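You operate a simulated robot arm through the tools that you are given. There is no shell and no other tool. Be economical: measure what you need, move in short steps, check, and stop when the job is done.

Carry out the task below with a simulated two-armed robot. There is one attempt and no reset: what you move stays moved.

JOB
Pick up the seed tube that says "B-47" from the top of the wooden bench with one hand, pass it to the other hand and put it on the free end of the steel table.

The check looks at the end state, three seconds after you hand in, the way a careful person would. Anything else that was tipped, shoved, dropped, spilled or broken makes it a failure.

ROBOT AND FRAMES
Two 7-joint arms with two-finger parallel grippers on one trunk, on a base that drives. Base frame: it is fixed to the floor where the robot stands at the start and does not move with it; the origin is under the middle of the robot, x ahead of it, y to its left, z up; the surface under the hand at the start is at about z = 760. Lengths are in mm, angles in degrees, forces in N, time in s.
The left shoulder is at the start at [137, 174, 1020], the right one opposite. With the tool pointing down near the work surface each hand reaches from about 380 to 780 mm from the robot's upright axis, wherever it stands, measured 20 degrees to its own side. Places, roughly: free end of the steel table [-1100, 2900, 800]. Payload 3.6 kg a hand.
The TCP of each hand is the grasp point between the finger pads, 30 mm short of the fingertips. In the tool frame z runs along the fingers and y along their closing line. The gripper opens to 110 mm. The fingers are 20 mm wide and 10 mm thick; the gripper's body (48 by 112 mm) begins 55 mm behind the TCP.
Orientation is that of the tool frame in the base frame, as a unit quaternion [x, y, z, w]. With the fingers straight down and closing along the base's y, the tool's x points along the base's -x, its y along +y and its z along -z.

CONTROLS
- The arms move only by the tool arm_command. It takes "left_commands", "right_commands" or both (then of equal length, played together; a hand with none holds still); each is a list of rows, each a list of 3 entries, a list of its own where there are three numbers: the shift along the tool's x, y, z in mm, then the turn, a rotation vector about the tool's x, y, z in degrees, then the finger opening in mm, from 0 to 110. In form: [[[tx, ty, tz], [wx, wy, wz], hand], ...]. A call has 1 to 20 rows; each row is the pose to reach, as a shift and turn from the pose commanded when the call began, along the tool's axes at that moment. A row lasts 0.2 s, in which the tool goes at most 50 mm and 8.6 degrees; a call with a longer step from one row to the next is refused whole, and so is a gripper value outside its range. Where a pose cannot be reached the arm comes as near as it can. A force on the tool above 40 N (or 10 N above the force at the start of the call, whichever is more), or a blocked arm, ends the call early, and 0.2 s more pass. The fingers move at their own pace (about 153 mm/s each) and stop on an object; they squeeze with about 32 N. The grip force told is the motor's: it shows also when the fingers shut on nothing. Time passes only in rows, and 0.2 s behind the last, so rows that repeat a pose let the fingers close. It gives the time, the measured TCP pose, the force on the tool (base axes), the opening and the grip force at its end, in the units of the frame above (readings bear some noise), with the torque about the TCP (base axes, N m) and any sound that the robot's microphone picked up, and new pictures: "show" is both (left out), scene, wrist or none (wrist: the cameras of the hands that moved).
- Cameras (640 x 400 px; columns grow to the right, rows downward): "scene" is now at [246.1, -8.4, 1180.2]; the picture's right is [-0.08, -1.00, 0.00], its down [-0.66, 0.05, -0.75] and it looks along [0.75, -0.06, -0.66] (base axes); focal length 214 px, centre (320, 200). "left" rides on the left gripper at [72, -17, -103] in its tool frame; the picture's right is [0.23, 0.97, 0.00], its down [-0.76, 0.18, -0.62] and it looks along [-0.61, 0.14, 0.78] (tool axes); focal length 222 px, centre (320, 200). "right" rides on the right gripper at [72, 17, -104] in its tool frame; the picture's right is [-0.23, 0.97, 0.00], its down [-0.76, -0.18, -0.62] and it looks along [-0.61, -0.14, 0.78] (tool axes); focal length 222 px, centre (320, 200). There is no depth. A picture from a camera that has moved, and an enlarged one, comes with that camera's place and axes in the base frame and with its lens.
- lift_body(by): slides the trunk up (or, below 0, down) by that many mm; the arms and the scene camera ride with it, the base frame stays. It gives what a move gives, with no picture.
- drive_base(legs): drives the robot by 1 to 6 legs, each [ahead, left, turn to the left] in mm, mm and degrees, along the robot's own axes; the way and the turn of a leg run together, so that a leg with both is an arc; at most 1500 mm and 180 degrees a leg. The arms and the cameras ride along, it lands a little off, and it stops where it bumps. It gives what a move gives, and a new picture of the scene camera.
- turn_head(pan, tilt): turns the head with the scene camera to pan (to the left, within 86 degrees either way) and tilt (down, from -29 to 69), counted from straight ahead of the robot. It gives what a move gives, and a new picture of the scene camera.
- inspect(camera, box): a new picture of the part [left, top, right, bottom] of that camera's present view, enlarged. The clock stands still meanwhile.
- sign_off(): hands the job in; it is judged then, once.

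Go step by step. Nothing tells you exact positions but the pictures and the camera data: compare them with the known pose of the tool, close in by small moves and look again before you grip or let go. The budget is 120 turns and 260 pictures, counting those below and the enlarged ones. Unless the task says otherwise, let go and move clear before handing in, and close with one line.

The tools are called after ">>>" by a JSON object that holds its "method" and its "body". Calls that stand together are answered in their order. arm_command: Moves the arms, as the interface text tells. Its arguments: {"type":"object","properties":{"left_commands":{"type":"array"},"right_commands":{"type":"array"},"show":{"type":"string","enum":["both","scene","wrist","none"]}},"required":[]} The other tools are called the same way: lift_body (by) slides the trunk up or down; drive_base (legs) drives the base; turn_head (pan, tilt) turns the head that bears the scene camera; inspect (camera, box) takes an enlarged picture of a part of a camera's view; sign_off () hands the job in.

At the start:

```text
time: 0.0
left_position: [485.7, 192.1, 1037.3]
left_orientation: [0.0, 1.0, 0.0, 0.0]
left_force: [0.1, 0.1, -0.1]
left_torque: [-0.01, -0.01, 0.02]
left_finger_gap: 110.1
left_grasp_force: 0.1
right_position: [451.3, -288.5, 1011.1]
right_orientation: [0.001, 1.0, 0.0, -0.001]
right_force: [0.2, 0.1, -0.3]
right_torque: [0.0, -0.05, 0.0]
right_finger_gap: 110.0
right_grasp_force: 0.1
trunk travel left (down, up): [-140.0, 624.0]
robot x, y, heading: [-0.6, -1.7, -0.0]
head pan, tilt: [-4.7, 41.5]
```

scene: 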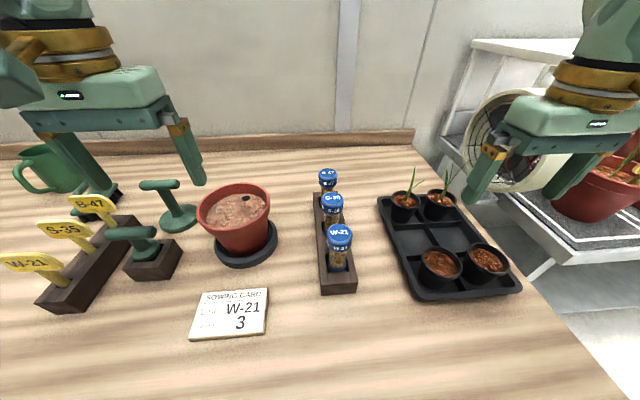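
right: 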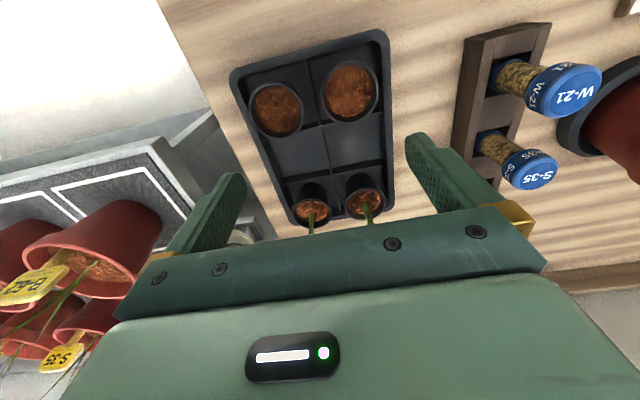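
left: 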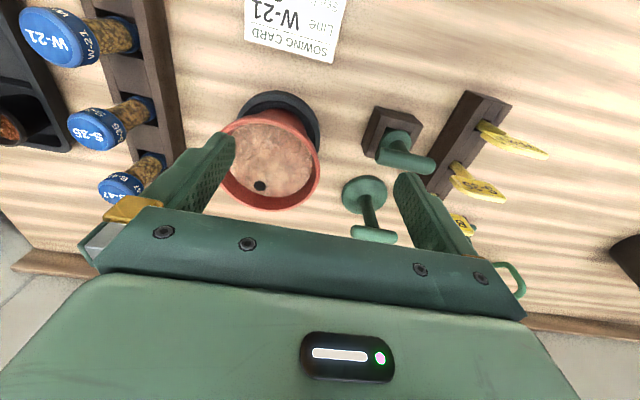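

The rack with three blue-capped tubes stands in front of the robot, and the far tube looks like B-47. I'll zoom in to confirm the label and measure it from two cameras.

>>> {"method": "inspect", "body": {"camera": "scene", "box": [270, 150, 400, 300]}}

>>> {"method": "inspect", "body": {"camera": "left", "box": [0, 0, 240, 220]}}

>>> {"method": "turn_head", "body": {"pan": 86, "tilt": 20}}

```text
2.67 times, centred on (335, 225) of scene
camera zoom: at [246.1, -8.4, 1180.2], right [-0.08, -1.0, 0.0], down [-0.66, 0.05, -0.75], along [0.75, -0.06, -0.66], focal length 572 px, centre (280, 133)
```

zoom: 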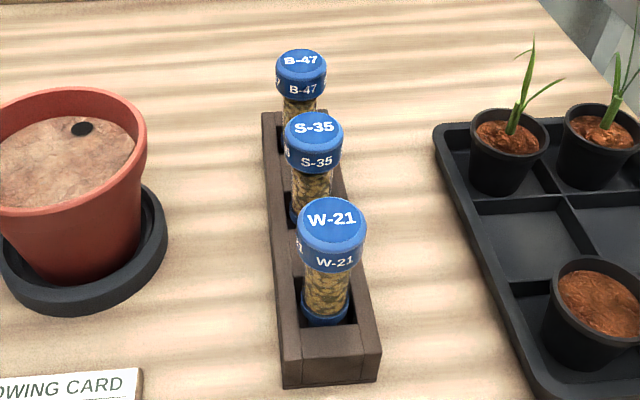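

```text
1.82 times, centred on (120, 110) of left
camera zoom: at [412.8, 174.4, 1142.2], right [-0.23, 0.97, 0.0], down [0.76, 0.18, 0.62], along [0.61, 0.14, -0.78], focal length 404 px, centre (684, 364)
```

zoom: 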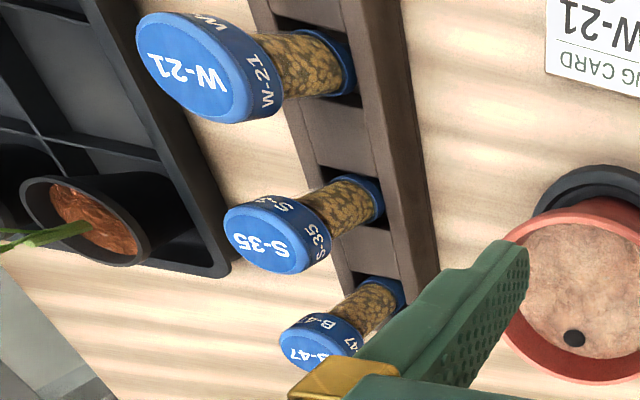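

```text
time: 1.6
left_position: [484.7, 191.3, 1037.5]
left_orientation: [-0.001, 1.0, 0.0, 0.0]
left_force: [0.4, -0.3, 0.2]
left_torque: [0.0, 0.04, -0.03]
left_finger_gap: 109.9
left_grasp_force: 0.0
right_position: [449.6, -289.7, 1009.6]
right_orientation: [0.0, 1.0, 0.001, 0.0]
right_force: [-0.1, 0.7, 0.6]
right_torque: [-0.01, 0.02, 0.0]
right_finger_gap: 109.9
right_grasp_force: 0.1
trunk travel left (down, up): [-140.0, 624.0]
robot x, y, heading: [-1.4, 1.9, 0.2]
head pan, tilt: [85.9, 20.0]
camera scene: at [169.0, 91.3, 1213.9], right [1.0, -0.07, 0.0], down [-0.03, -0.34, -0.94], along [0.07, 0.94, -0.34], focal length 214 px, centre (320, 200)
```

scene: 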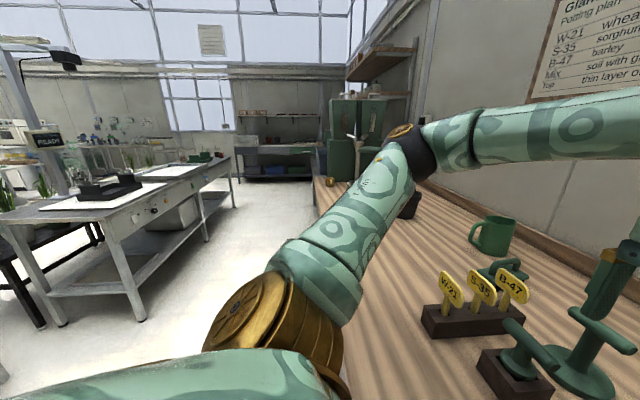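

B-47 is the far tube: the two views put its cap top near (665, -59, 896), with the tubes about 91 mm apart along x. Next I look at the steel table and move the right hand over the tube.

>>> {"method": "inspect", "body": {"camera": "scene", "box": [0, 90, 260, 260]}}

>>> {"method": "turn_head", "body": {"pan": -5, "tilt": 41.5}}

```text
2.35 times, centred on (130, 175) of scene
camera zoom: at [169.0, 91.3, 1213.9], right [1.0, -0.07, 0.0], down [-0.03, -0.34, -0.94], along [0.07, 0.94, -0.34], focal length 505 px, centre (767, 259)
```

zoom: 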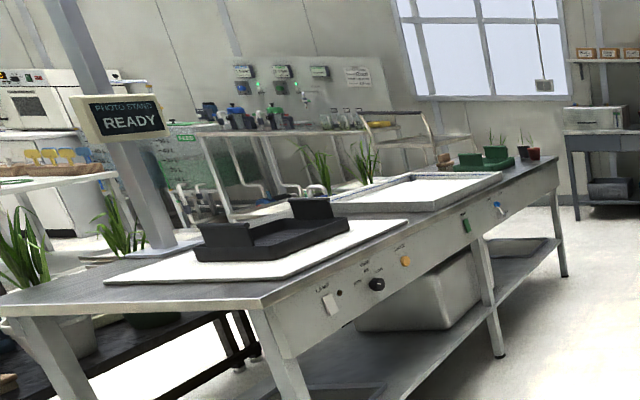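

```text
time: 3.3
left_position: [484.8, 190.2, 1036.7]
left_orientation: [-0.001, 1.0, 0.0, -0.001]
left_force: [-0.5, 0.4, -0.7]
left_torque: [0.0, -0.02, -0.01]
left_finger_gap: 109.9
left_grasp_force: 0.0
right_position: [450.6, -289.5, 1010.5]
right_orientation: [0.0, 1.0, 0.0, 0.0]
right_force: [0.8, 0.0, 0.1]
right_torque: [0.01, -0.03, -0.01]
right_finger_gap: 110.1
right_grasp_force: 0.1
trunk travel left (down, up): [-140.0, 624.0]
robot x, y, heading: [1.2, -0.4, 0.1]
head pan, tilt: [-5.0, 41.5]
camera scene: at [246.0, -8.8, 1180.2], right [-0.09, -1.0, 0.0], down [-0.66, 0.06, -0.75], along [0.75, -0.06, -0.66], focal length 214 px, centre (320, 200)
```

scene: 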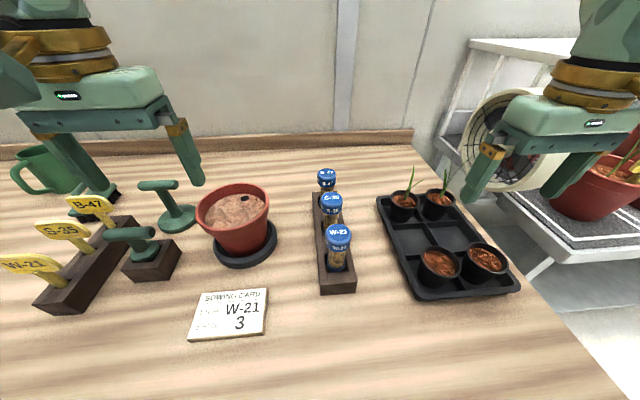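

The table's far end I'll examine from closer later. Now the right hand goes above B-47, staying well above the caps.

>>> {"method": "arm_command", "body": {"right_commands": [[[-27, 29, 0], [0, 0, 0], 80], [[-54, 58, 0], [0, 0, 0], 80], [[-81, 87, 0], [0, 0, 0], 80], [[-108, 116, 0], [0, 0, 0], 80], [[-135, 145, 0], [0, 0, 0], 80], [[-162, 174, 0], [0, 0, 0], 80], [[-189, 203, 0], [0, 0, 0], 80], [[-214, 230, 0], [0, 0, 0], 80], [[-214, 230, 0], [0, 0, 0], 80]]}}

```text
time: 5.3
left_position: [485.5, 191.8, 1038.3]
left_orientation: [0.0, 1.0, 0.0, 0.0]
left_force: [0.4, -0.2, 0.1]
left_torque: [0.01, 0.0, 0.02]
left_finger_gap: 110.0
left_grasp_force: 0.0
right_position: [637.8, -64.5, 995.8]
right_orientation: [0.001, 1.0, 0.0, 0.0]
right_force: [0.1, 0.0, -0.2]
right_torque: [0.04, 0.0, -0.02]
right_finger_gap: 79.8
right_grasp_force: 0.1
right hand out of reach, approached as far as the arm can: row 7, 8, 9
trunk travel left (down, up): [-140.0, 624.0]
robot x, y, heading: [-1.9, 1.0, -0.3]
head pan, tilt: [-5.0, 41.5]
camera scene: at [245.8, -9.1, 1180.2], right [-0.09, -1.0, 0.0], down [-0.66, 0.06, -0.75], along [0.75, -0.07, -0.66], focal length 214 px, centre (320, 200)
camera right: at [565.8, -48.5, 1100.0], right [0.23, 0.97, 0.0], down [0.76, -0.18, 0.62], along [0.61, -0.14, -0.78], focal length 222 px, centre (320, 200)
```

scene: 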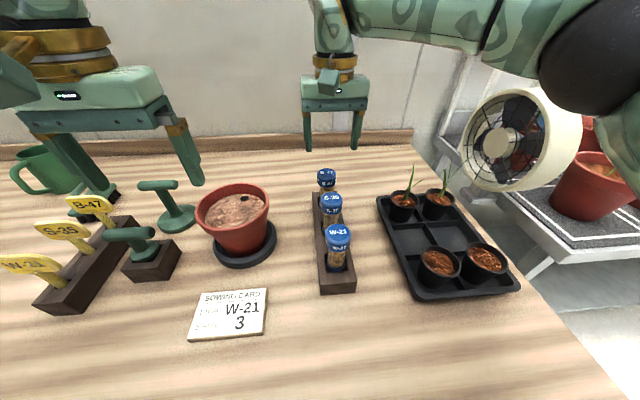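
right: 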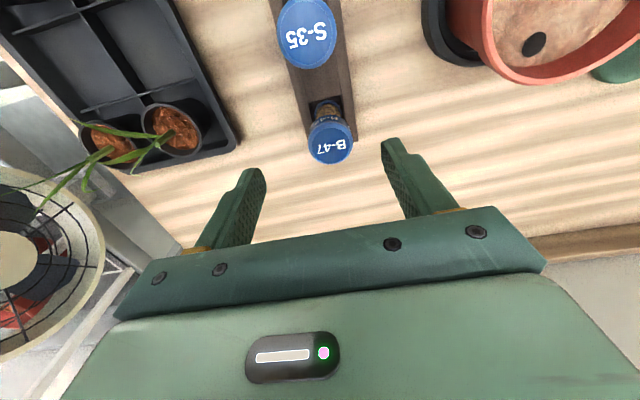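

The wrist view confirms B-47's cap at about (663, -58). The arm fell short at this height, so I'll lower to just above the cap and then correct forward.

>>> {"method": "arm_command", "body": {"right_commands": [[[0, 3, 30], [0, 0, 0], 80], [[-10, 6, 55], [0, 0, 0], 80], [[-26, 6, 55], [0, 0, 0], 80], [[-26, 6, 55], [0, 0, 0], 80]]}}

```text
time: 6.3
left_position: [485.7, 192.0, 1037.8]
left_orientation: [-0.001, 1.0, -0.001, -0.001]
left_force: [-0.5, 0.4, 0.0]
left_torque: [0.0, 0.0, 0.01]
left_finger_gap: 110.0
left_grasp_force: 0.0
right_position: [663.5, -57.6, 941.2]
right_orientation: [0.0, 1.0, 0.0, 0.001]
right_force: [-1.0, -0.5, -0.7]
right_torque: [0.0, 0.02, 0.02]
right_finger_gap: 80.1
right_grasp_force: 0.1
trunk travel left (down, up): [-140.0, 624.0]
robot x, y, heading: [3.6, 2.9, 0.1]
head pan, tilt: [-5.0, 41.5]
camera scene: at [246.1, -8.9, 1180.2], right [-0.09, -1.0, 0.0], down [-0.66, 0.06, -0.75], along [0.75, -0.07, -0.66], focal length 214 px, centre (320, 200)
camera right: at [592.6, -41.9, 1044.8], right [0.23, 0.97, 0.0], down [0.76, -0.18, 0.62], along [0.61, -0.14, -0.78], focal length 222 px, centre (320, 200)
```

scene: 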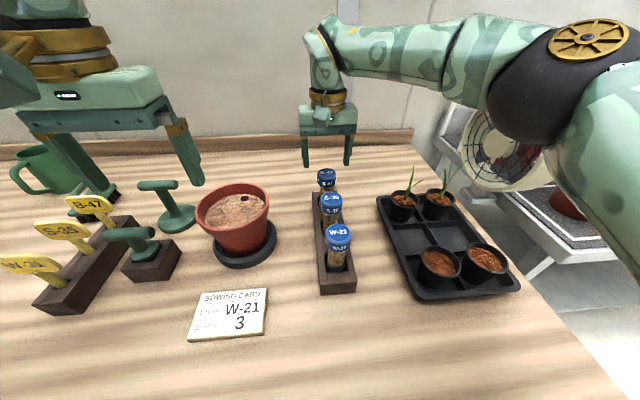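
right: 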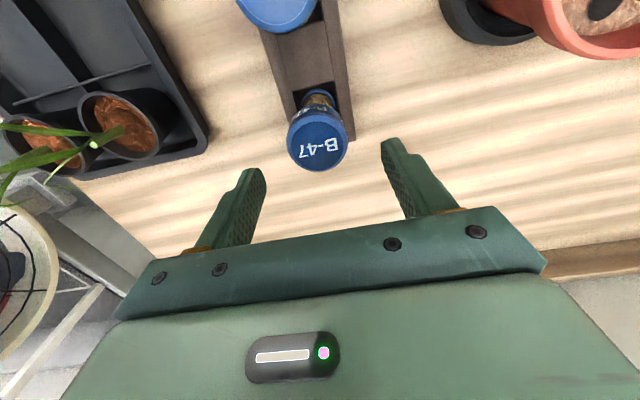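

Fingers straddle the cap, centred in y at -58. I descend so the pads sit beside the cap, then check before closing.

>>> {"method": "arm_command", "body": {"right_commands": [[[1, 0, 20], [0, 0, 0], 80], [[2, 0, 40], [0, 0, 0], 80], [[2, 0, 60], [0, 0, 0], 80], [[2, 0, 60], [0, 0, 0], 80]]}}

>>> {"method": "inspect", "body": {"camera": "scene", "box": [270, 100, 400, 230]}}

```text
time: 7.3
left_position: [484.9, 192.5, 1036.6]
left_orientation: [-0.001, 1.0, 0.0, 0.0]
left_force: [0.3, -0.1, 0.1]
left_torque: [-0.01, 0.02, 0.0]
left_finger_gap: 109.8
left_grasp_force: 0.0
right_position: [663.5, -58.3, 880.5]
right_orientation: [0.0, 1.0, 0.0, 0.0]
right_force: [-0.3, 0.1, 0.4]
right_torque: [0.02, 0.01, 0.01]
right_finger_gap: 80.0
right_grasp_force: 0.1
trunk travel left (down, up): [-140.0, 624.0]
robot x, y, heading: [-2.3, -0.6, 0.1]
head pan, tilt: [-5.0, 41.5]
camera scene: at [245.9, -8.7, 1180.2], right [-0.09, -1.0, 0.0], down [-0.66, 0.06, -0.75], along [0.75, -0.07, -0.66], focal length 214 px, centre (320, 200)
camera right: at [590.8, -42.2, 985.1], right [0.23, 0.97, 0.0], down [0.76, -0.18, 0.62], along [0.61, -0.14, -0.78], focal length 222 px, centre (320, 200)
```

scene: 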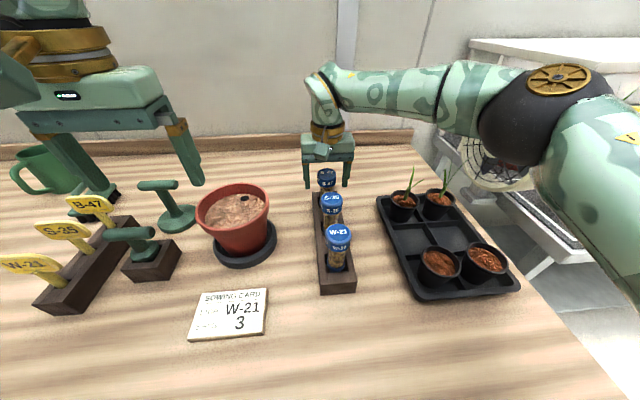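
right: 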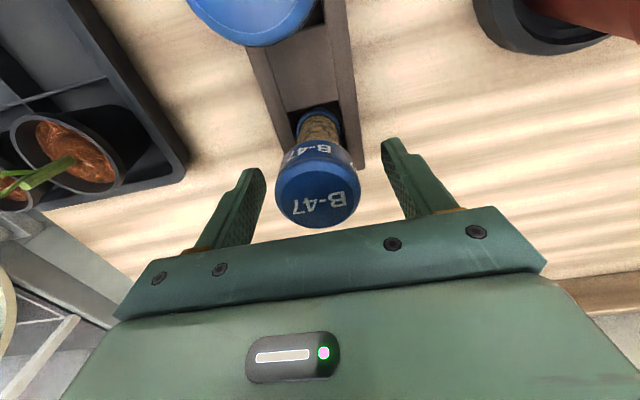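

```text
3.08 times, centred on (335, 165) of scene
camera zoom: at [245.9, -8.7, 1180.2], right [-0.09, -1.0, 0.0], down [-0.66, 0.06, -0.75], along [0.75, -0.07, -0.66], focal length 660 px, centre (274, 308)
```

zoom: 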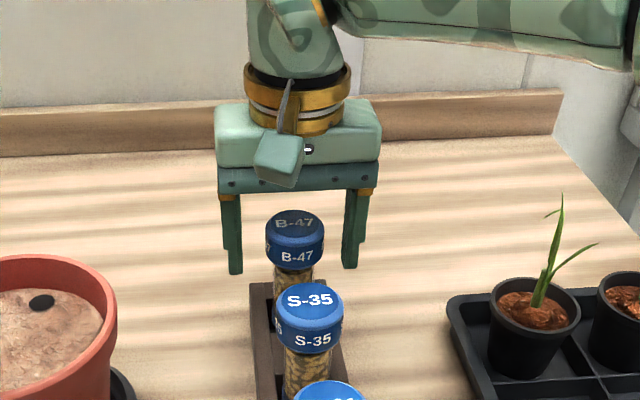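

The pads sit beside the cap at mid-cap height and are centred. Closing now.

>>> {"method": "arm_command", "body": {"right_commands": [[[2, 0, 0], [0, 0, 0], 60], [[2, 0, 0], [0, 0, 0], 48], [[2, 0, 0], [0, 0, 0], 30], [[2, 0, 0], [0, 0, 0], 30], [[2, 0, 0], [0, 0, 0], 30]], "show": "wrist"}}

```text
time: 8.5
left_position: [485.3, 191.0, 1037.5]
left_orientation: [-0.001, 1.0, 0.0, 0.0]
left_force: [-0.4, 0.2, 0.5]
left_torque: [0.04, -0.01, 0.01]
left_finger_gap: 109.9
left_grasp_force: 0.1
right_position: [660.9, -59.2, 881.9]
right_orientation: [0.0, 1.0, 0.0, -0.001]
right_force: [0.3, 0.2, 0.7]
right_torque: [-0.05, 0.0, -0.01]
right_finger_gap: 44.0
right_grasp_force: 32.3
trunk travel left (down, up): [-140.0, 624.0]
robot x, y, heading: [-5.0, 1.1, 0.3]
head pan, tilt: [-5.0, 41.5]
camera right: at [588.9, -42.5, 985.3], right [0.23, 0.97, 0.0], down [0.76, -0.18, 0.62], along [0.61, -0.14, -0.78], focal length 222 px, centre (320, 200)
```

right: 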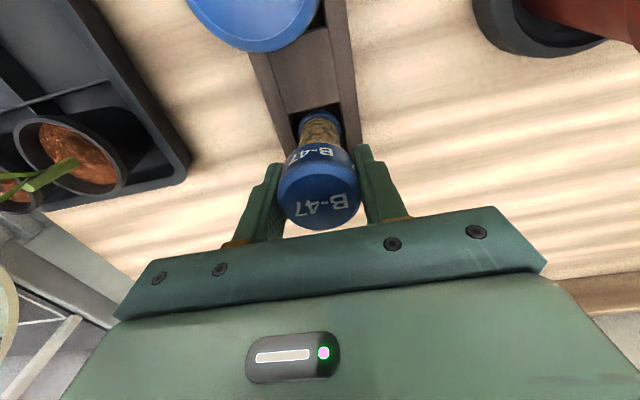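

The cap is gripped at 44 mm with 32 N. I lift straight up with the trunk so the arm's reach isn't affected.

>>> {"method": "lift_body", "body": {"by": 170}}

>>> {"method": "turn_head", "body": {"pan": -5, "tilt": 35}}

```text
time: 10.4
left_position: [486.2, 192.9, 1206.1]
left_orientation: [-0.001, 1.0, 0.0, -0.001]
left_force: [-0.9, 0.1, -1.1]
left_torque: [0.04, 0.0, 0.01]
left_finger_gap: 110.3
left_grasp_force: 0.0
right_position: [628.7, -59.3, 1125.5]
right_orientation: [-0.001, 0.998, 0.001, 0.066]
right_force: [0.4, -0.1, -0.2]
right_torque: [0.01, 0.02, -0.01]
right_finger_gap: 44.0
right_grasp_force: 32.2
trunk travel left (down, up): [-310.0, 454.0]
robot x, y, heading: [1.1, -1.2, 0.1]
head pan, tilt: [-5.0, 41.5]
```

```text
time: 11.1
left_position: [484.9, 191.3, 1208.7]
left_orientation: [0.001, 1.0, 0.0, 0.0]
left_force: [-0.9, -0.5, -0.6]
left_torque: [0.01, -0.02, -0.03]
left_finger_gap: 109.9
left_grasp_force: 0.1
right_position: [628.8, -60.4, 1127.2]
right_orientation: [0.0, 0.998, 0.001, 0.065]
right_force: [-1.0, -0.3, -0.1]
right_torque: [0.03, 0.01, 0.03]
right_finger_gap: 43.9
right_grasp_force: 32.2
trunk travel left (down, up): [-310.0, 454.0]
robot x, y, heading: [-1.9, 0.7, -0.0]
head pan, tilt: [-5.0, 35.0]
camera scene: at [163.6, -9.1, 1366.7], right [-0.09, -1.0, 0.0], down [-0.57, 0.05, -0.82], along [0.82, -0.07, -0.57], focal length 214 px, centre (320, 200)
```

scene: 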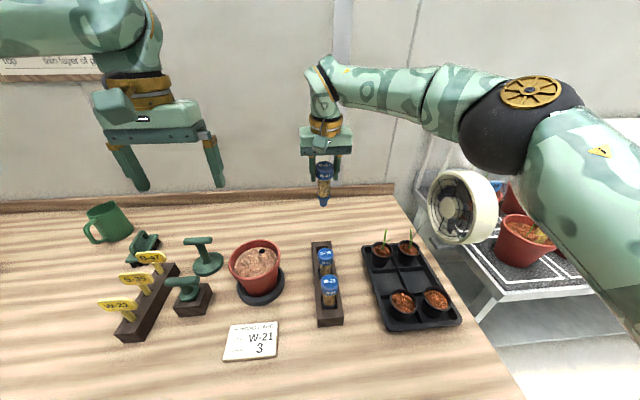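

B-47 is out of the rack, and the rest of the bench is unmoved. I bring the right hand back, level it and turn it about the vertical. At the same time the left hand turns to a sideways, 30° downward pitch, ready to take the tube body.

>>> {"method": "arm_command", "body": {"right_commands": [[[35, 10, 0], [0, 4, 0], 30], [[70, 20, 0], [0, 7.5, 0], 30], [[70, 20, 0], [-0.5, 7.5, -8], 30], [[70, 20, 0], [-1.07, 7.45, -16.4], 30], [[70, 20, 0], [-1.6, 7.4, -24.6], 30], [[70, 20, 0], [-2.15, 7.3, -32.8], 30], [[70, 20, 0], [-2.7, 7.2, -41], 30], [[70, 20, 0], [-3.2, 7.0, -49], 30], [[70, 20, 0], [-3.7, 6.9, -57], 30], [[70, 20, 0], [-4.3, 6.7, -65.4], 30], [[70, 20, 0], [-4.8, 6.4, -73.6], 30], [[70, 20, 0], [-5.35, 6.2, -81.8], 30], [[70, 20, 0], [-5.9, 5.9, -89.9], 30], [[70, 20, 0], [-5.9, 5.9, -89.9], 30]], "left_commands": [[[0, 20, 10], [3.6, -3.6, 6.2], 110], [[0, 40, 20], [7.2, -7.2, 12.4], 100], [[0, 60, 30], [10.8, -10.8, 18.7], 90], [[0, 60, 40], [14.4, -14.4, 24.9], 80], [[0, 60, 55], [18, -18, 31.1], 80], [[0, 60, 55], [21.6, -21.6, 37.3], 80], [[0, 60, 55], [25.1, -25.1, 43.6], 80], [[0, 60, 55], [28.7, -28.7, 49.8], 80], [[0, 60, 55], [32.3, -32.3, 56], 80], [[0, 60, 55], [35.9, -35.9, 62.2], 80], [[0, 60, 55], [39.5, -39.5, 68.5], 80], [[0, 60, 55], [43.1, -43.1, 74.7], 80], [[0, 60, 55], [46.7, -46.7, 80.9], 80], [[0, 60, 55], [46.7, -46.7, 80.9], 80]]}}

```text
time: 14.1
left_position: [486.5, 249.8, 1152.0]
left_orientation: [0.613, 0.613, -0.353, 0.352]
left_force: [0.8, 0.4, 0.4]
left_torque: [0.03, 0.03, -0.02]
left_finger_gap: 80.1
left_grasp_force: 0.1
right_position: [431.0, -53.4, 1075.1]
right_orientation: [-0.535, 0.829, 0.005, 0.162]
right_force: [-0.3, -1.5, -1.1]
right_torque: [0.06, 0.01, 0.0]
right_finger_gap: 43.9
right_grasp_force: 32.3
right hand out of reach, approached as far as the arm can: row 4, 5, 6, 7, 8, 9, 10, 11, 12, 13, 14
trunk travel left (down, up): [-310.0, 454.0]
robot x, y, heading: [1.3, 2.1, 0.1]
head pan, tilt: [-5.0, 35.0]
camera scene: at [165.2, -11.4, 1366.4], right [-0.09, -1.0, 0.0], down [-0.57, 0.05, -0.82], along [0.81, -0.07, -0.58], focal length 214 px, centre (320, 200)
camera right: at [361.0, -129.0, 1151.1], right [-0.78, 0.62, -0.1], down [0.28, 0.48, 0.83], along [0.56, 0.62, -0.55], focal length 222 px, centre (320, 200)
camera left: at [469.3, 375.3, 1142.7], right [0.97, 0.11, -0.2], down [0.18, 0.16, 0.97], along [0.14, -0.98, 0.13], focal length 222 px, centre (320, 200)
```

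scene: 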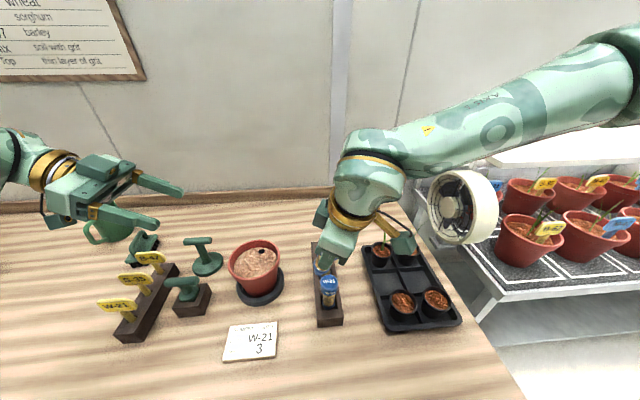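
right: 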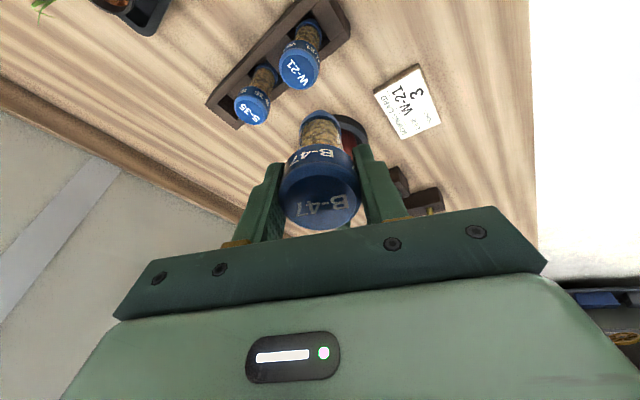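
left: 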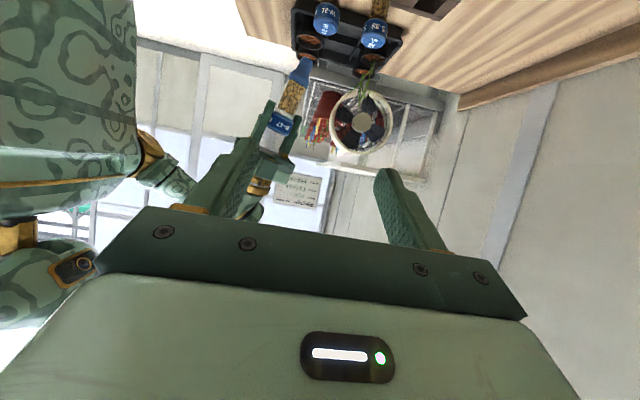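

The right wrist hit a limit and tilted about 19°, but the tube is still held. I'll bring it back to vertical with a smaller yaw of about -45°, closer in.

>>> {"method": "arm_command", "body": {"right_commands": [[[-3, -10, -1], [-1.6, 4.4, 5.45], 30], [[-6, -20, -3], [-3.2, 8.8, 10.9], 30], [[-9, -30, -4], [-4.8, 13.2, 16.3], 30], [[-12, -40, -5], [-6.45, 17.65, 21.8], 30], [[-12, -40, -5], [-6.45, 17.65, 21.8], 30], [[-12, -40, -5], [-6.45, 17.65, 21.8], 30]], "show": "scene"}}

```text
time: 15.5
left_position: [483.8, 250.3, 1153.6]
left_orientation: [0.612, 0.613, -0.352, 0.354]
left_force: [0.2, -0.4, 0.6]
left_torque: [0.01, 0.0, 0.0]
left_finger_gap: 79.8
left_grasp_force: 0.1
right_position: [456.0, -123.5, 1129.6]
right_orientation: [-0.367, 0.92, -0.02, 0.139]
right_force: [0.0, -0.6, -0.7]
right_torque: [0.03, -0.01, -0.01]
right_finger_gap: 43.7
right_grasp_force: 32.0
right hand out of reach, approached as far as the arm can: row 1, 2, 3, 4, 5, 6
trunk travel left (down, up): [-310.0, 454.0]
robot x, y, heading: [-2.1, -0.9, -0.1]
head pan, tilt: [-5.0, 35.0]
camera scene: at [161.4, -11.2, 1367.2], right [-0.09, -1.0, 0.0], down [-0.57, 0.05, -0.82], along [0.82, -0.07, -0.57], focal length 214 px, centre (320, 200)
```

scene: 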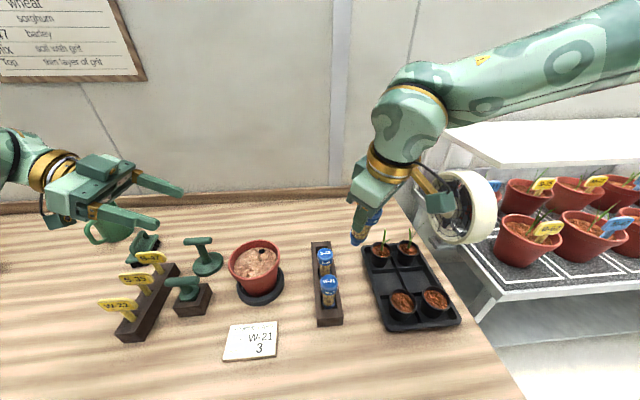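

The right wrist doesn't like that yaw, so I'll return it to the original vertical, zero-yaw grip, which worked. The left hand will adapt to it.

>>> {"method": "arm_command", "body": {"right_commands": [[[-6, -1, 7], [-0.4, 2.7, 7.2], 30], [[-13, -3, 14], [-0.8, 5.4, 14.35], 30], [[-20, -4, 21], [-1.2, 8.15, 21.5], 30], [[-26, -6, 28], [-1.6, 10.9, 28.7], 30], [[-32, -7, 35], [-1.95, 13.6, 35.9], 30], [[-39, -8, 42], [-2.35, 16.3, 43.05], 30], [[-39, -8, 42], [-2.35, 16.3, 43.05], 30], [[-39, -8, 42], [-2.35, 16.3, 43.05], 30]], "show": "scene"}}

```text
time: 17.3
left_position: [485.0, 251.2, 1152.1]
left_orientation: [0.613, 0.613, -0.354, 0.353]
left_force: [1.0, -0.1, -0.3]
left_torque: [0.03, -0.06, 0.01]
left_finger_gap: 80.0
left_grasp_force: 0.0
right_position: [503.0, -98.7, 1099.3]
right_orientation: [0.0, 1.0, 0.0, -0.002]
right_force: [0.1, 0.4, -0.4]
right_torque: [-0.01, -0.03, -0.06]
right_finger_gap: 44.0
right_grasp_force: 32.4
trunk travel left (down, up): [-310.0, 454.0]
robot x, y, heading: [-6.1, -0.6, 0.2]
head pan, tilt: [-5.0, 35.0]
camera scene: at [163.8, -8.9, 1366.7], right [-0.09, -1.0, 0.0], down [-0.57, 0.05, -0.82], along [0.82, -0.07, -0.57], focal length 214 px, centre (320, 200)
```

scene: 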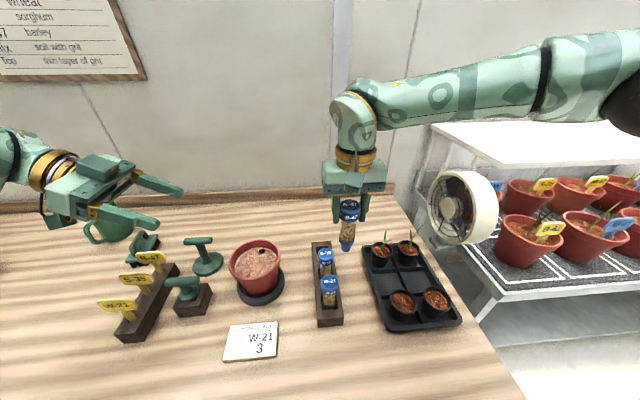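

The right hand is vertical again at (503, -99, 1099) with the tube held upright. I'll measure the tube for the handover.

>>> {"method": "inspect", "body": {"camera": "scene", "box": [305, 140, 395, 260]}}

>>> {"method": "inspect", "body": {"camera": "left", "box": [200, 0, 440, 200]}}

```text
3.33 times, centred on (350, 200) of scene
camera zoom: at [163.8, -8.9, 1366.7], right [-0.09, -1.0, 0.0], down [-0.57, 0.05, -0.82], along [0.82, -0.07, -0.57], focal length 715 px, centre (220, 200)
```

zoom: 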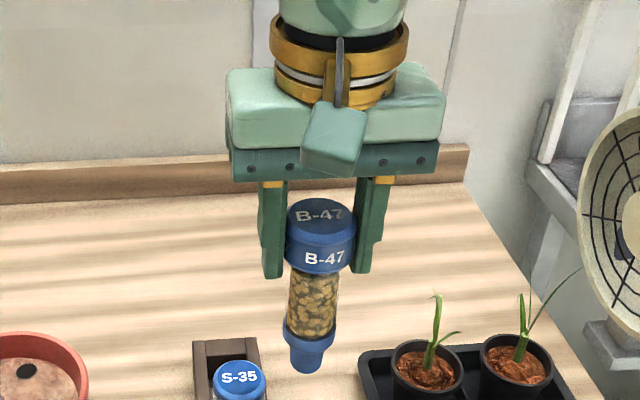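

```text
2.00 times, centred on (320, 100) of left
camera zoom: at [468.1, 377.3, 1142.8], right [0.97, 0.12, -0.2], down [0.18, 0.16, 0.97], along [0.14, -0.98, 0.13], focal length 444 px, centre (320, 400)
```

zoom: 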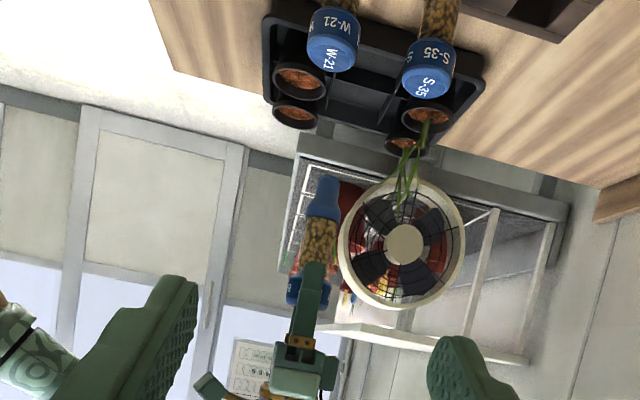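

The tube is about 136 mm long, with a 33 mm body and a 24 mm foot. The body is free below the right fingertips. The left hand moves to a pre-grasp point about 120 mm short of the body.

>>> {"method": "arm_command", "body": {"left_commands": [[[-12.5, 3, 40], [0, 0, 0], 80], [[-25, 6, 80], [0, 0, 0], 80], [[-37.5, 9, 120], [0, 0, 0], 80], [[-50, 12, 160], [0, 0, 0], 80], [[-62.5, 15, 200], [0, 0, 0], 80], [[-75, 18, 240], [0, 0, 0], 80], [[-75, 18, 240], [0, 0, 0], 80]]}}

```text
time: 18.9
left_position: [503.4, 6.9, 1098.2]
left_orientation: [0.612, 0.613, -0.353, 0.354]
left_force: [0.0, 0.7, 0.8]
left_torque: [0.03, 0.04, 0.02]
left_finger_gap: 79.8
left_grasp_force: 0.1
right_position: [502.9, -98.0, 1099.6]
right_orientation: [-0.001, 1.0, 0.0, -0.001]
right_force: [-0.1, 0.0, -0.1]
right_torque: [-0.03, -0.01, 0.02]
right_finger_gap: 44.0
right_grasp_force: 31.7
trunk travel left (down, up): [-310.0, 454.0]
robot x, y, heading: [-9.4, -1.6, 0.2]
head pan, tilt: [-5.0, 35.0]
camera scene: at [163.4, -8.4, 1366.8], right [-0.09, -1.0, 0.0], down [-0.57, 0.05, -0.82], along [0.82, -0.07, -0.57], focal length 214 px, centre (320, 200)
camera left: at [485.5, 132.6, 1088.1], right [0.97, 0.12, -0.2], down [0.18, 0.16, 0.97], along [0.14, -0.98, 0.13], focal length 222 px, centre (320, 200)
```

scene: 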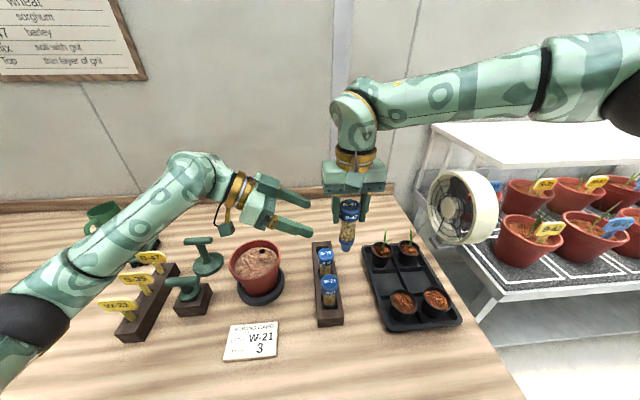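
left: 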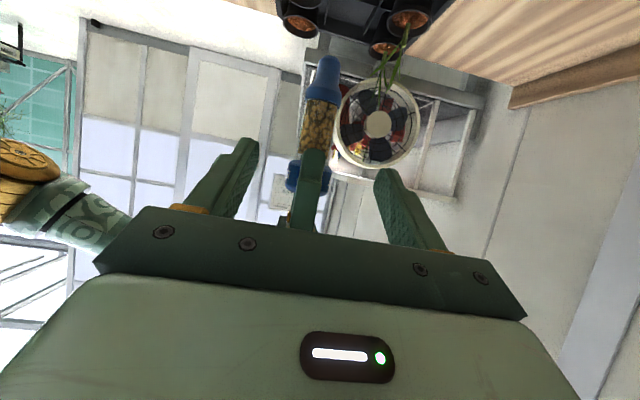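

The body sits between the left fingers' line. I advance along the tool axis in small steps, aiming 58 mm below the right TCP, and check before closing.

>>> {"method": "arm_command", "body": {"left_commands": [[[-2, 0, 30], [0, 0, 0], 80], [[-4, 0, 55], [0, 0, 0], 80], [[-4, 0, 80], [0, 0, 0], 80], [[-4, 0, 100], [0, 0, 0], 80], [[-4, 0, 119], [0, 0, 0], 80], [[-4, 0, 119], [0, 0, 0], 80]]}}

>>> {"method": "inspect", "body": {"camera": "scene", "box": [270, 130, 410, 270]}}

```text
time: 20.2
left_position: [506.5, -95.2, 1044.4]
left_orientation: [0.61, 0.614, -0.352, 0.356]
left_force: [0.9, 6.0, 0.2]
left_torque: [-0.37, 0.0, -0.08]
left_finger_gap: 79.8
left_grasp_force: 0.1
right_position: [504.3, -104.6, 1096.9]
right_orientation: [0.004, 1.0, -0.005, -0.001]
right_force: [-0.1, -5.5, -1.0]
right_torque: [0.08, -0.01, 0.07]
right_finger_gap: 44.3
right_grasp_force: 31.5
trunk travel left (down, up): [-310.0, 454.0]
robot x, y, heading: [-4.2, -3.2, -0.3]
head pan, tilt: [-5.0, 35.0]
stopped in row 6 (right hand): the force on the tool passed its limit at 46 N (the readings are from after the stop); the commanded pose is now the measured one
camera scene: at [163.8, -9.4, 1366.7], right [-0.09, -1.0, 0.0], down [-0.57, 0.05, -0.82], along [0.82, -0.07, -0.57], focal length 214 px, centre (320, 200)
camera left: at [488.3, 29.7, 1033.7], right [0.97, 0.12, -0.19], down [0.17, 0.16, 0.97], along [0.15, -0.98, 0.14], focal length 222 px, centre (320, 200)
```

scene: 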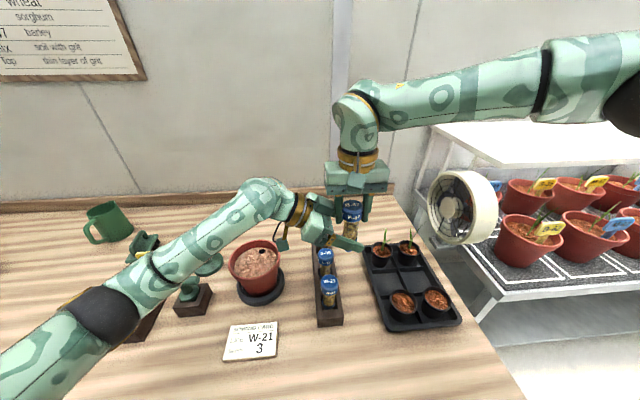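
left: 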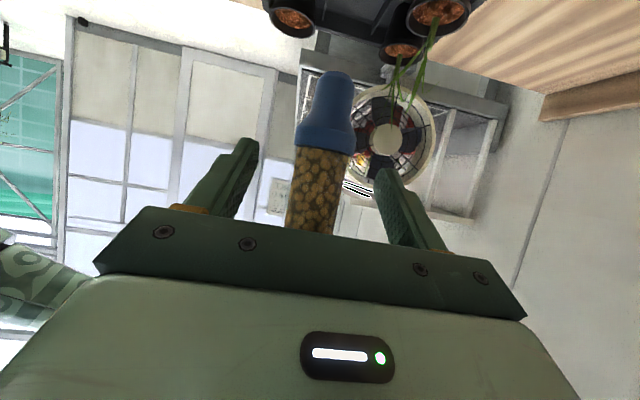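

```text
2.86 times, centred on (340, 200) of scene
camera zoom: at [163.8, -9.4, 1366.7], right [-0.09, -1.0, 0.0], down [-0.57, 0.05, -0.82], along [0.82, -0.07, -0.57], focal length 613 px, centre (263, 200)
```

zoom: 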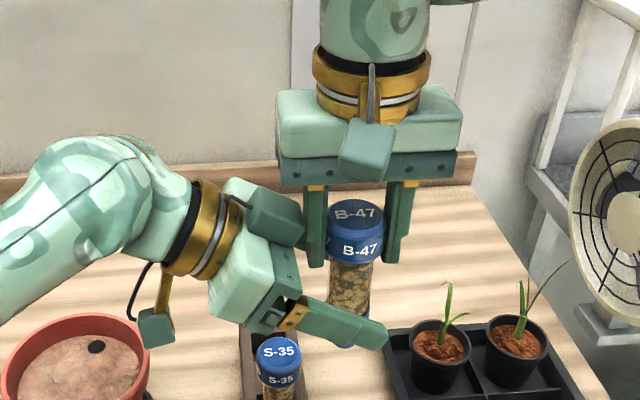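

The left hand's upper housing touched the right finger lightly, and the tube is now well inside the left fingers. I back off 3 mm and centre before closing.

>>> {"method": "arm_command", "body": {"left_commands": [[[1.5, -2, -3], [0, 0, 0], 80], [[1.5, -2, -3], [0, 0, 0], 80]]}}

>>> {"method": "inspect", "body": {"camera": "left", "box": [200, 40, 460, 240]}}

```text
time: 20.8
left_position: [502.9, -92.0, 1044.0]
left_orientation: [0.611, 0.613, -0.353, 0.356]
left_force: [0.1, -0.4, 0.6]
left_torque: [0.0, 0.03, -0.01]
left_finger_gap: 79.9
left_grasp_force: 0.0
right_position: [504.3, -102.8, 1097.0]
right_orientation: [0.004, 1.0, -0.003, -0.001]
right_force: [-0.1, 0.1, -1.1]
right_torque: [0.01, -0.02, 0.01]
right_finger_gap: 43.9
right_grasp_force: 32.1
trunk travel left (down, up): [-310.0, 454.0]
robot x, y, heading: [3.1, -0.6, -0.0]
head pan, tilt: [-5.0, 35.0]
camera scene: at [163.6, -9.2, 1366.7], right [-0.09, -1.0, 0.0], down [-0.57, 0.05, -0.82], along [0.82, -0.07, -0.57], focal length 214 px, centre (320, 200)
camera left: at [485.8, 32.7, 1034.0], right [0.97, 0.12, -0.19], down [0.17, 0.16, 0.97], along [0.15, -0.98, 0.14], focal length 222 px, centre (320, 200)
```

scene: 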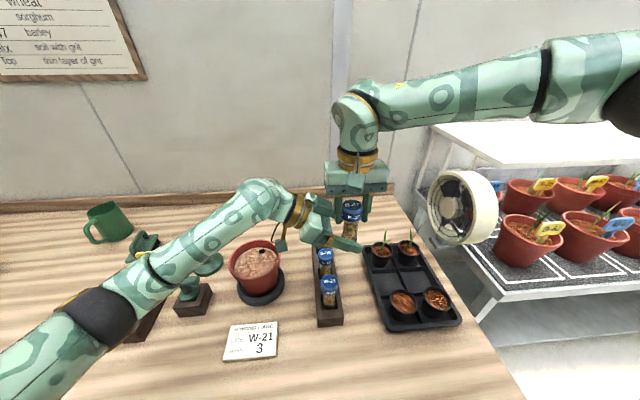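
left: 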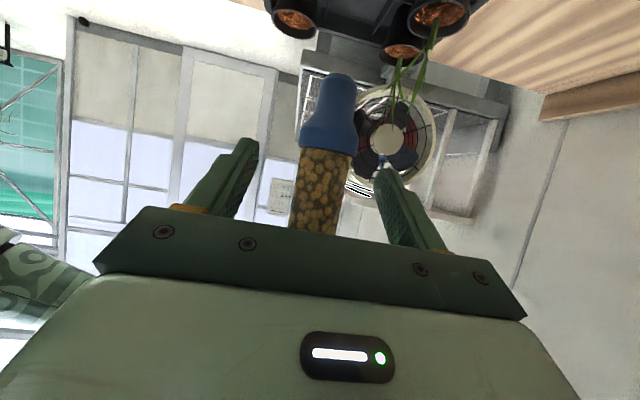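

```text
2.00 times, centred on (330, 140) of left
camera zoom: at [485.8, 32.7, 1034.0], right [0.97, 0.12, -0.19], down [0.17, 0.16, 0.97], along [0.15, -0.98, 0.14], focal length 444 px, centre (300, 320)
```

zoom: 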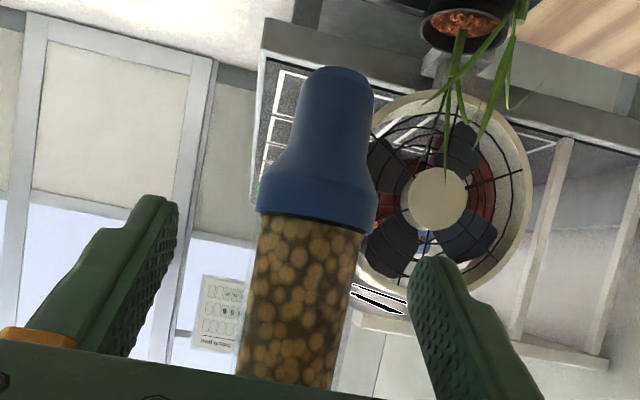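

The tube's foot is domed, so lying flat will be the safe way to place it. I back off 5 mm more, so the fingertips barely extend past the tube and won't hit the table later, then close the left hand.

>>> {"method": "arm_command", "body": {"left_commands": [[[0, 1, -5], [0, 0, 0], 80], [[0, 1, -5], [0, 0, 0], 60], [[0, 1, -5], [0, 0, 0], 45], [[0, 1, -5], [0, 0, 0], 36], [[0, 1, -5], [0, 0, 0], 20], [[0, 1, -5], [0, 0, 0], 20], [[0, 1, -5], [0, 0, 0], 20]]}}

```text
time: 22.4
left_position: [503.7, -88.7, 1046.9]
left_orientation: [0.61, 0.614, -0.352, 0.356]
left_force: [0.3, -0.2, 0.9]
left_torque: [-0.18, 0.64, 0.09]
left_finger_gap: 34.5
left_grasp_force: 32.2
right_position: [504.0, -104.0, 1096.5]
right_orientation: [0.003, 1.0, -0.004, -0.001]
right_force: [-1.1, 0.1, -1.5]
right_torque: [0.18, -0.66, -0.08]
right_finger_gap: 44.1
right_grasp_force: 32.4
trunk travel left (down, up): [-310.0, 454.0]
robot x, y, heading: [-2.0, 1.2, 0.1]
head pan, tilt: [-5.0, 35.0]
camera scene: at [163.6, -9.2, 1366.7], right [-0.09, -1.0, 0.0], down [-0.57, 0.05, -0.82], along [0.82, -0.07, -0.57], focal length 214 px, centre (320, 200)
camera left: at [487.0, 37.2, 1036.5], right [0.97, 0.12, -0.2], down [0.17, 0.16, 0.97], along [0.15, -0.98, 0.14], focal length 222 px, centre (320, 200)
```

scene: 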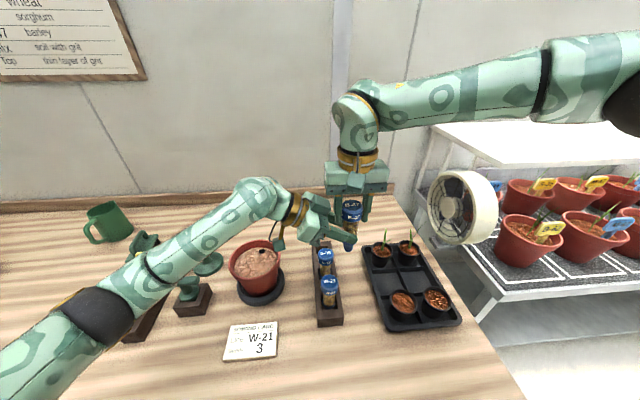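
left: 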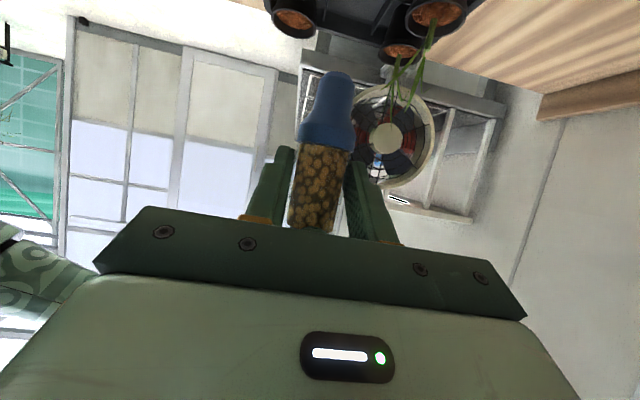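

The left hand holds the body (34.5 mm, 32 N). The right hand opens only slightly, to 51 mm so it clears the left housing, and lifts straight up.

>>> {"method": "arm_command", "body": {"right_commands": [[[0, 0, 0], [0, 0, 0], 48], [[0, -1, 0], [0, 0, 0], 51], [[0, -1, 0], [0, 0, 0], 51], [[0, -1, -15], [0, 0, 0], 51], [[0, -1, -30], [0, 0, 0], 51], [[0, -1, -45], [0, 0, 0], 51], [[0, -1, -60], [0, 0, 0], 51], [[0, -1, -75], [0, 0, 0], 51]]}}

```text
time: 24.2
left_position: [504.8, -87.8, 1045.9]
left_orientation: [0.61, 0.613, -0.353, 0.357]
left_force: [-0.3, -0.6, -0.1]
left_torque: [-0.01, -0.03, -0.03]
left_finger_gap: 34.2
left_grasp_force: 31.7
right_position: [505.4, -103.5, 1172.9]
right_orientation: [0.004, 1.0, -0.005, -0.001]
right_force: [-0.1, 0.1, -1.0]
right_torque: [0.01, 0.03, -0.01]
right_finger_gap: 51.1
right_grasp_force: 0.1
trunk travel left (down, up): [-310.0, 454.0]
robot x, y, heading: [1.6, 3.3, 0.3]
head pan, tilt: [-5.0, 35.0]
camera scene: at [163.4, -9.1, 1366.7], right [-0.09, -1.0, 0.0], down [-0.57, 0.05, -0.82], along [0.82, -0.07, -0.57], focal length 214 px, centre (320, 200)
camera right: at [433.4, -85.5, 1276.1], right [0.24, 0.97, -0.01], down [0.76, -0.18, 0.62], along [0.6, -0.15, -0.78], focal length 222 px, centre (320, 200)
```

scene: 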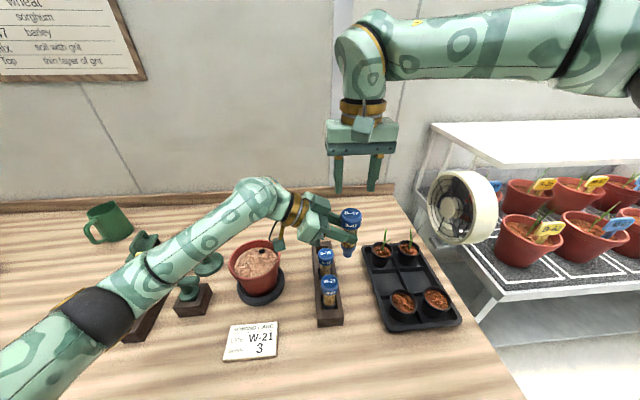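
right: 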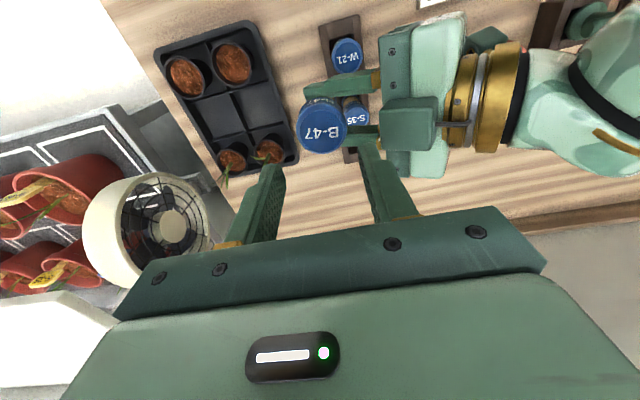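

Handover is done: the left hand holds B-47 and the right is clear. I separate the arms and pull both back for travel.

>>> {"method": "arm_command", "body": {"left_commands": [[[0, 0, -35], [0, 0, 0], 20], [[-6, -15, -75], [0, 0, 0], 20], [[-15, -35, -115], [0, 0, 0], 20], [[-24, -55, -155], [0, 0, 0], 20], [[-33, -75, -192], [0, 0, 0], 20], [[-33, -75, -192], [0, 0, 0], 20]], "right_commands": [[[10, -35, 0], [0, 0, 0], 60], [[20, -75, 0], [0, 0, 0], 60], [[32, -115, 10], [0, 0, 0], 60], [[44, -150, 20], [0, 0, 0], 60], [[55, -185, 20], [0, 0, 0], 60], [[55, -185, 20], [0, 0, 0], 60]], "show": "scene"}}

```text
time: 25.6
left_position: [430.3, 61.8, 1169.4]
left_orientation: [0.61, 0.614, -0.353, 0.356]
left_force: [0.5, 0.2, -0.5]
left_torque: [0.01, 0.02, -0.03]
left_finger_gap: 34.2
left_grasp_force: 32.0
right_position: [449.7, -288.9, 1152.6]
right_orientation: [0.004, 1.0, -0.005, -0.001]
right_force: [0.6, -0.1, -0.4]
right_torque: [0.01, 0.0, -0.01]
right_finger_gap: 60.2
right_grasp_force: 0.0
trunk travel left (down, up): [-310.0, 454.0]
robot x, y, heading: [0.9, 0.8, 0.0]
head pan, tilt: [-5.0, 35.0]
camera scene: at [164.6, -8.9, 1366.5], right [-0.09, -1.0, 0.0], down [-0.57, 0.05, -0.82], along [0.82, -0.07, -0.57], focal length 214 px, centre (320, 200)
```

scene: 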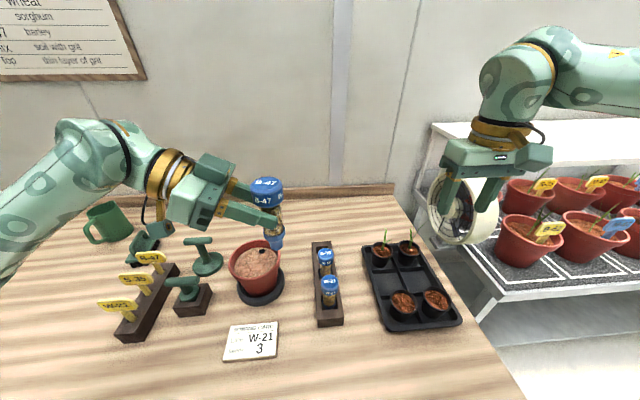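

Next I drive clear of the bench: back up, then turn left to face along the aisle toward the steel table's far end.

>>> {"method": "drive_base", "body": {"legs": [[-320, 0, 0], [0, 0, 90]]}}

>>> {"method": "turn_head", "body": {"pan": 25, "tilt": 15}}

```text
time: 31.5
left_position: [-381.1, 428.3, 1171.4]
left_orientation: [-0.002, 0.866, 0.003, 0.501]
left_force: [0.9, 0.1, -0.3]
left_torque: [-0.01, -0.01, -0.04]
left_finger_gap: 34.1
left_grasp_force: 31.4
right_position: [-30.7, 448.9, 1153.1]
right_orientation: [-0.704, 0.71, -0.004, 0.003]
right_force: [-0.4, -0.6, -1.2]
right_torque: [-0.02, -0.02, 0.0]
right_finger_gap: 60.1
right_grasp_force: 0.1
trunk travel left (down, up): [-310.0, 454.0]
robot x, y, heading: [-324.0, -2.5, 90.2]
head pan, tilt: [-5.0, 35.0]
camera scene: at [-311.5, 161.4, 1366.7], right [1.0, -0.09, 0.0], down [-0.05, -0.57, -0.82], along [0.07, 0.82, -0.57], focal length 214 px, centre (320, 200)
```

scene: 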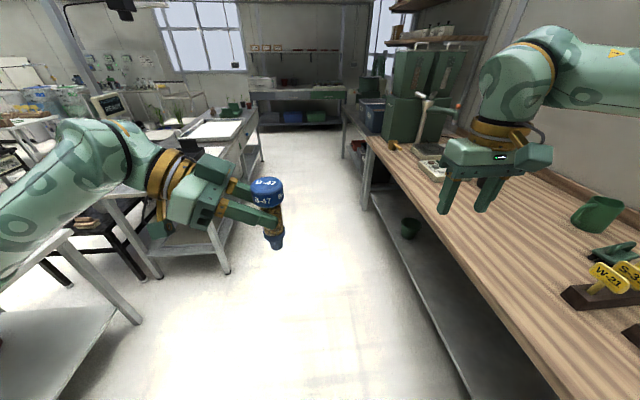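

```text
time: 32.5
left_position: [-379.9, 429.4, 1170.9]
left_orientation: [-0.002, 0.866, 0.003, 0.501]
left_force: [0.6, 0.4, -0.7]
left_torque: [-0.03, -0.01, 0.0]
left_finger_gap: 34.1
left_grasp_force: 31.8
right_position: [-30.3, 449.3, 1153.2]
right_orientation: [-0.705, 0.709, -0.004, 0.002]
right_force: [-0.1, -0.5, -0.2]
right_torque: [0.0, -0.02, 0.04]
right_finger_gap: 60.1
right_grasp_force: 0.1
trunk travel left (down, up): [-310.0, 454.0]
robot x, y, heading: [-319.3, -2.4, 90.4]
head pan, tilt: [25.0, 15.0]
camera scene: at [-358.5, 158.3, 1398.7], right [0.91, 0.42, 0.0], down [0.11, -0.24, -0.97], along [-0.41, 0.88, -0.26], focal length 214 px, centre (320, 200)
```

scene: 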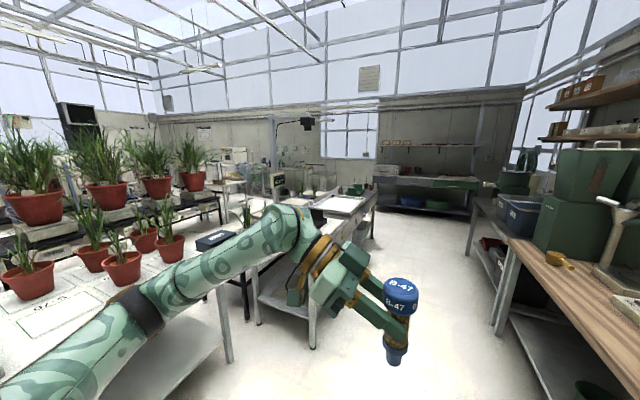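

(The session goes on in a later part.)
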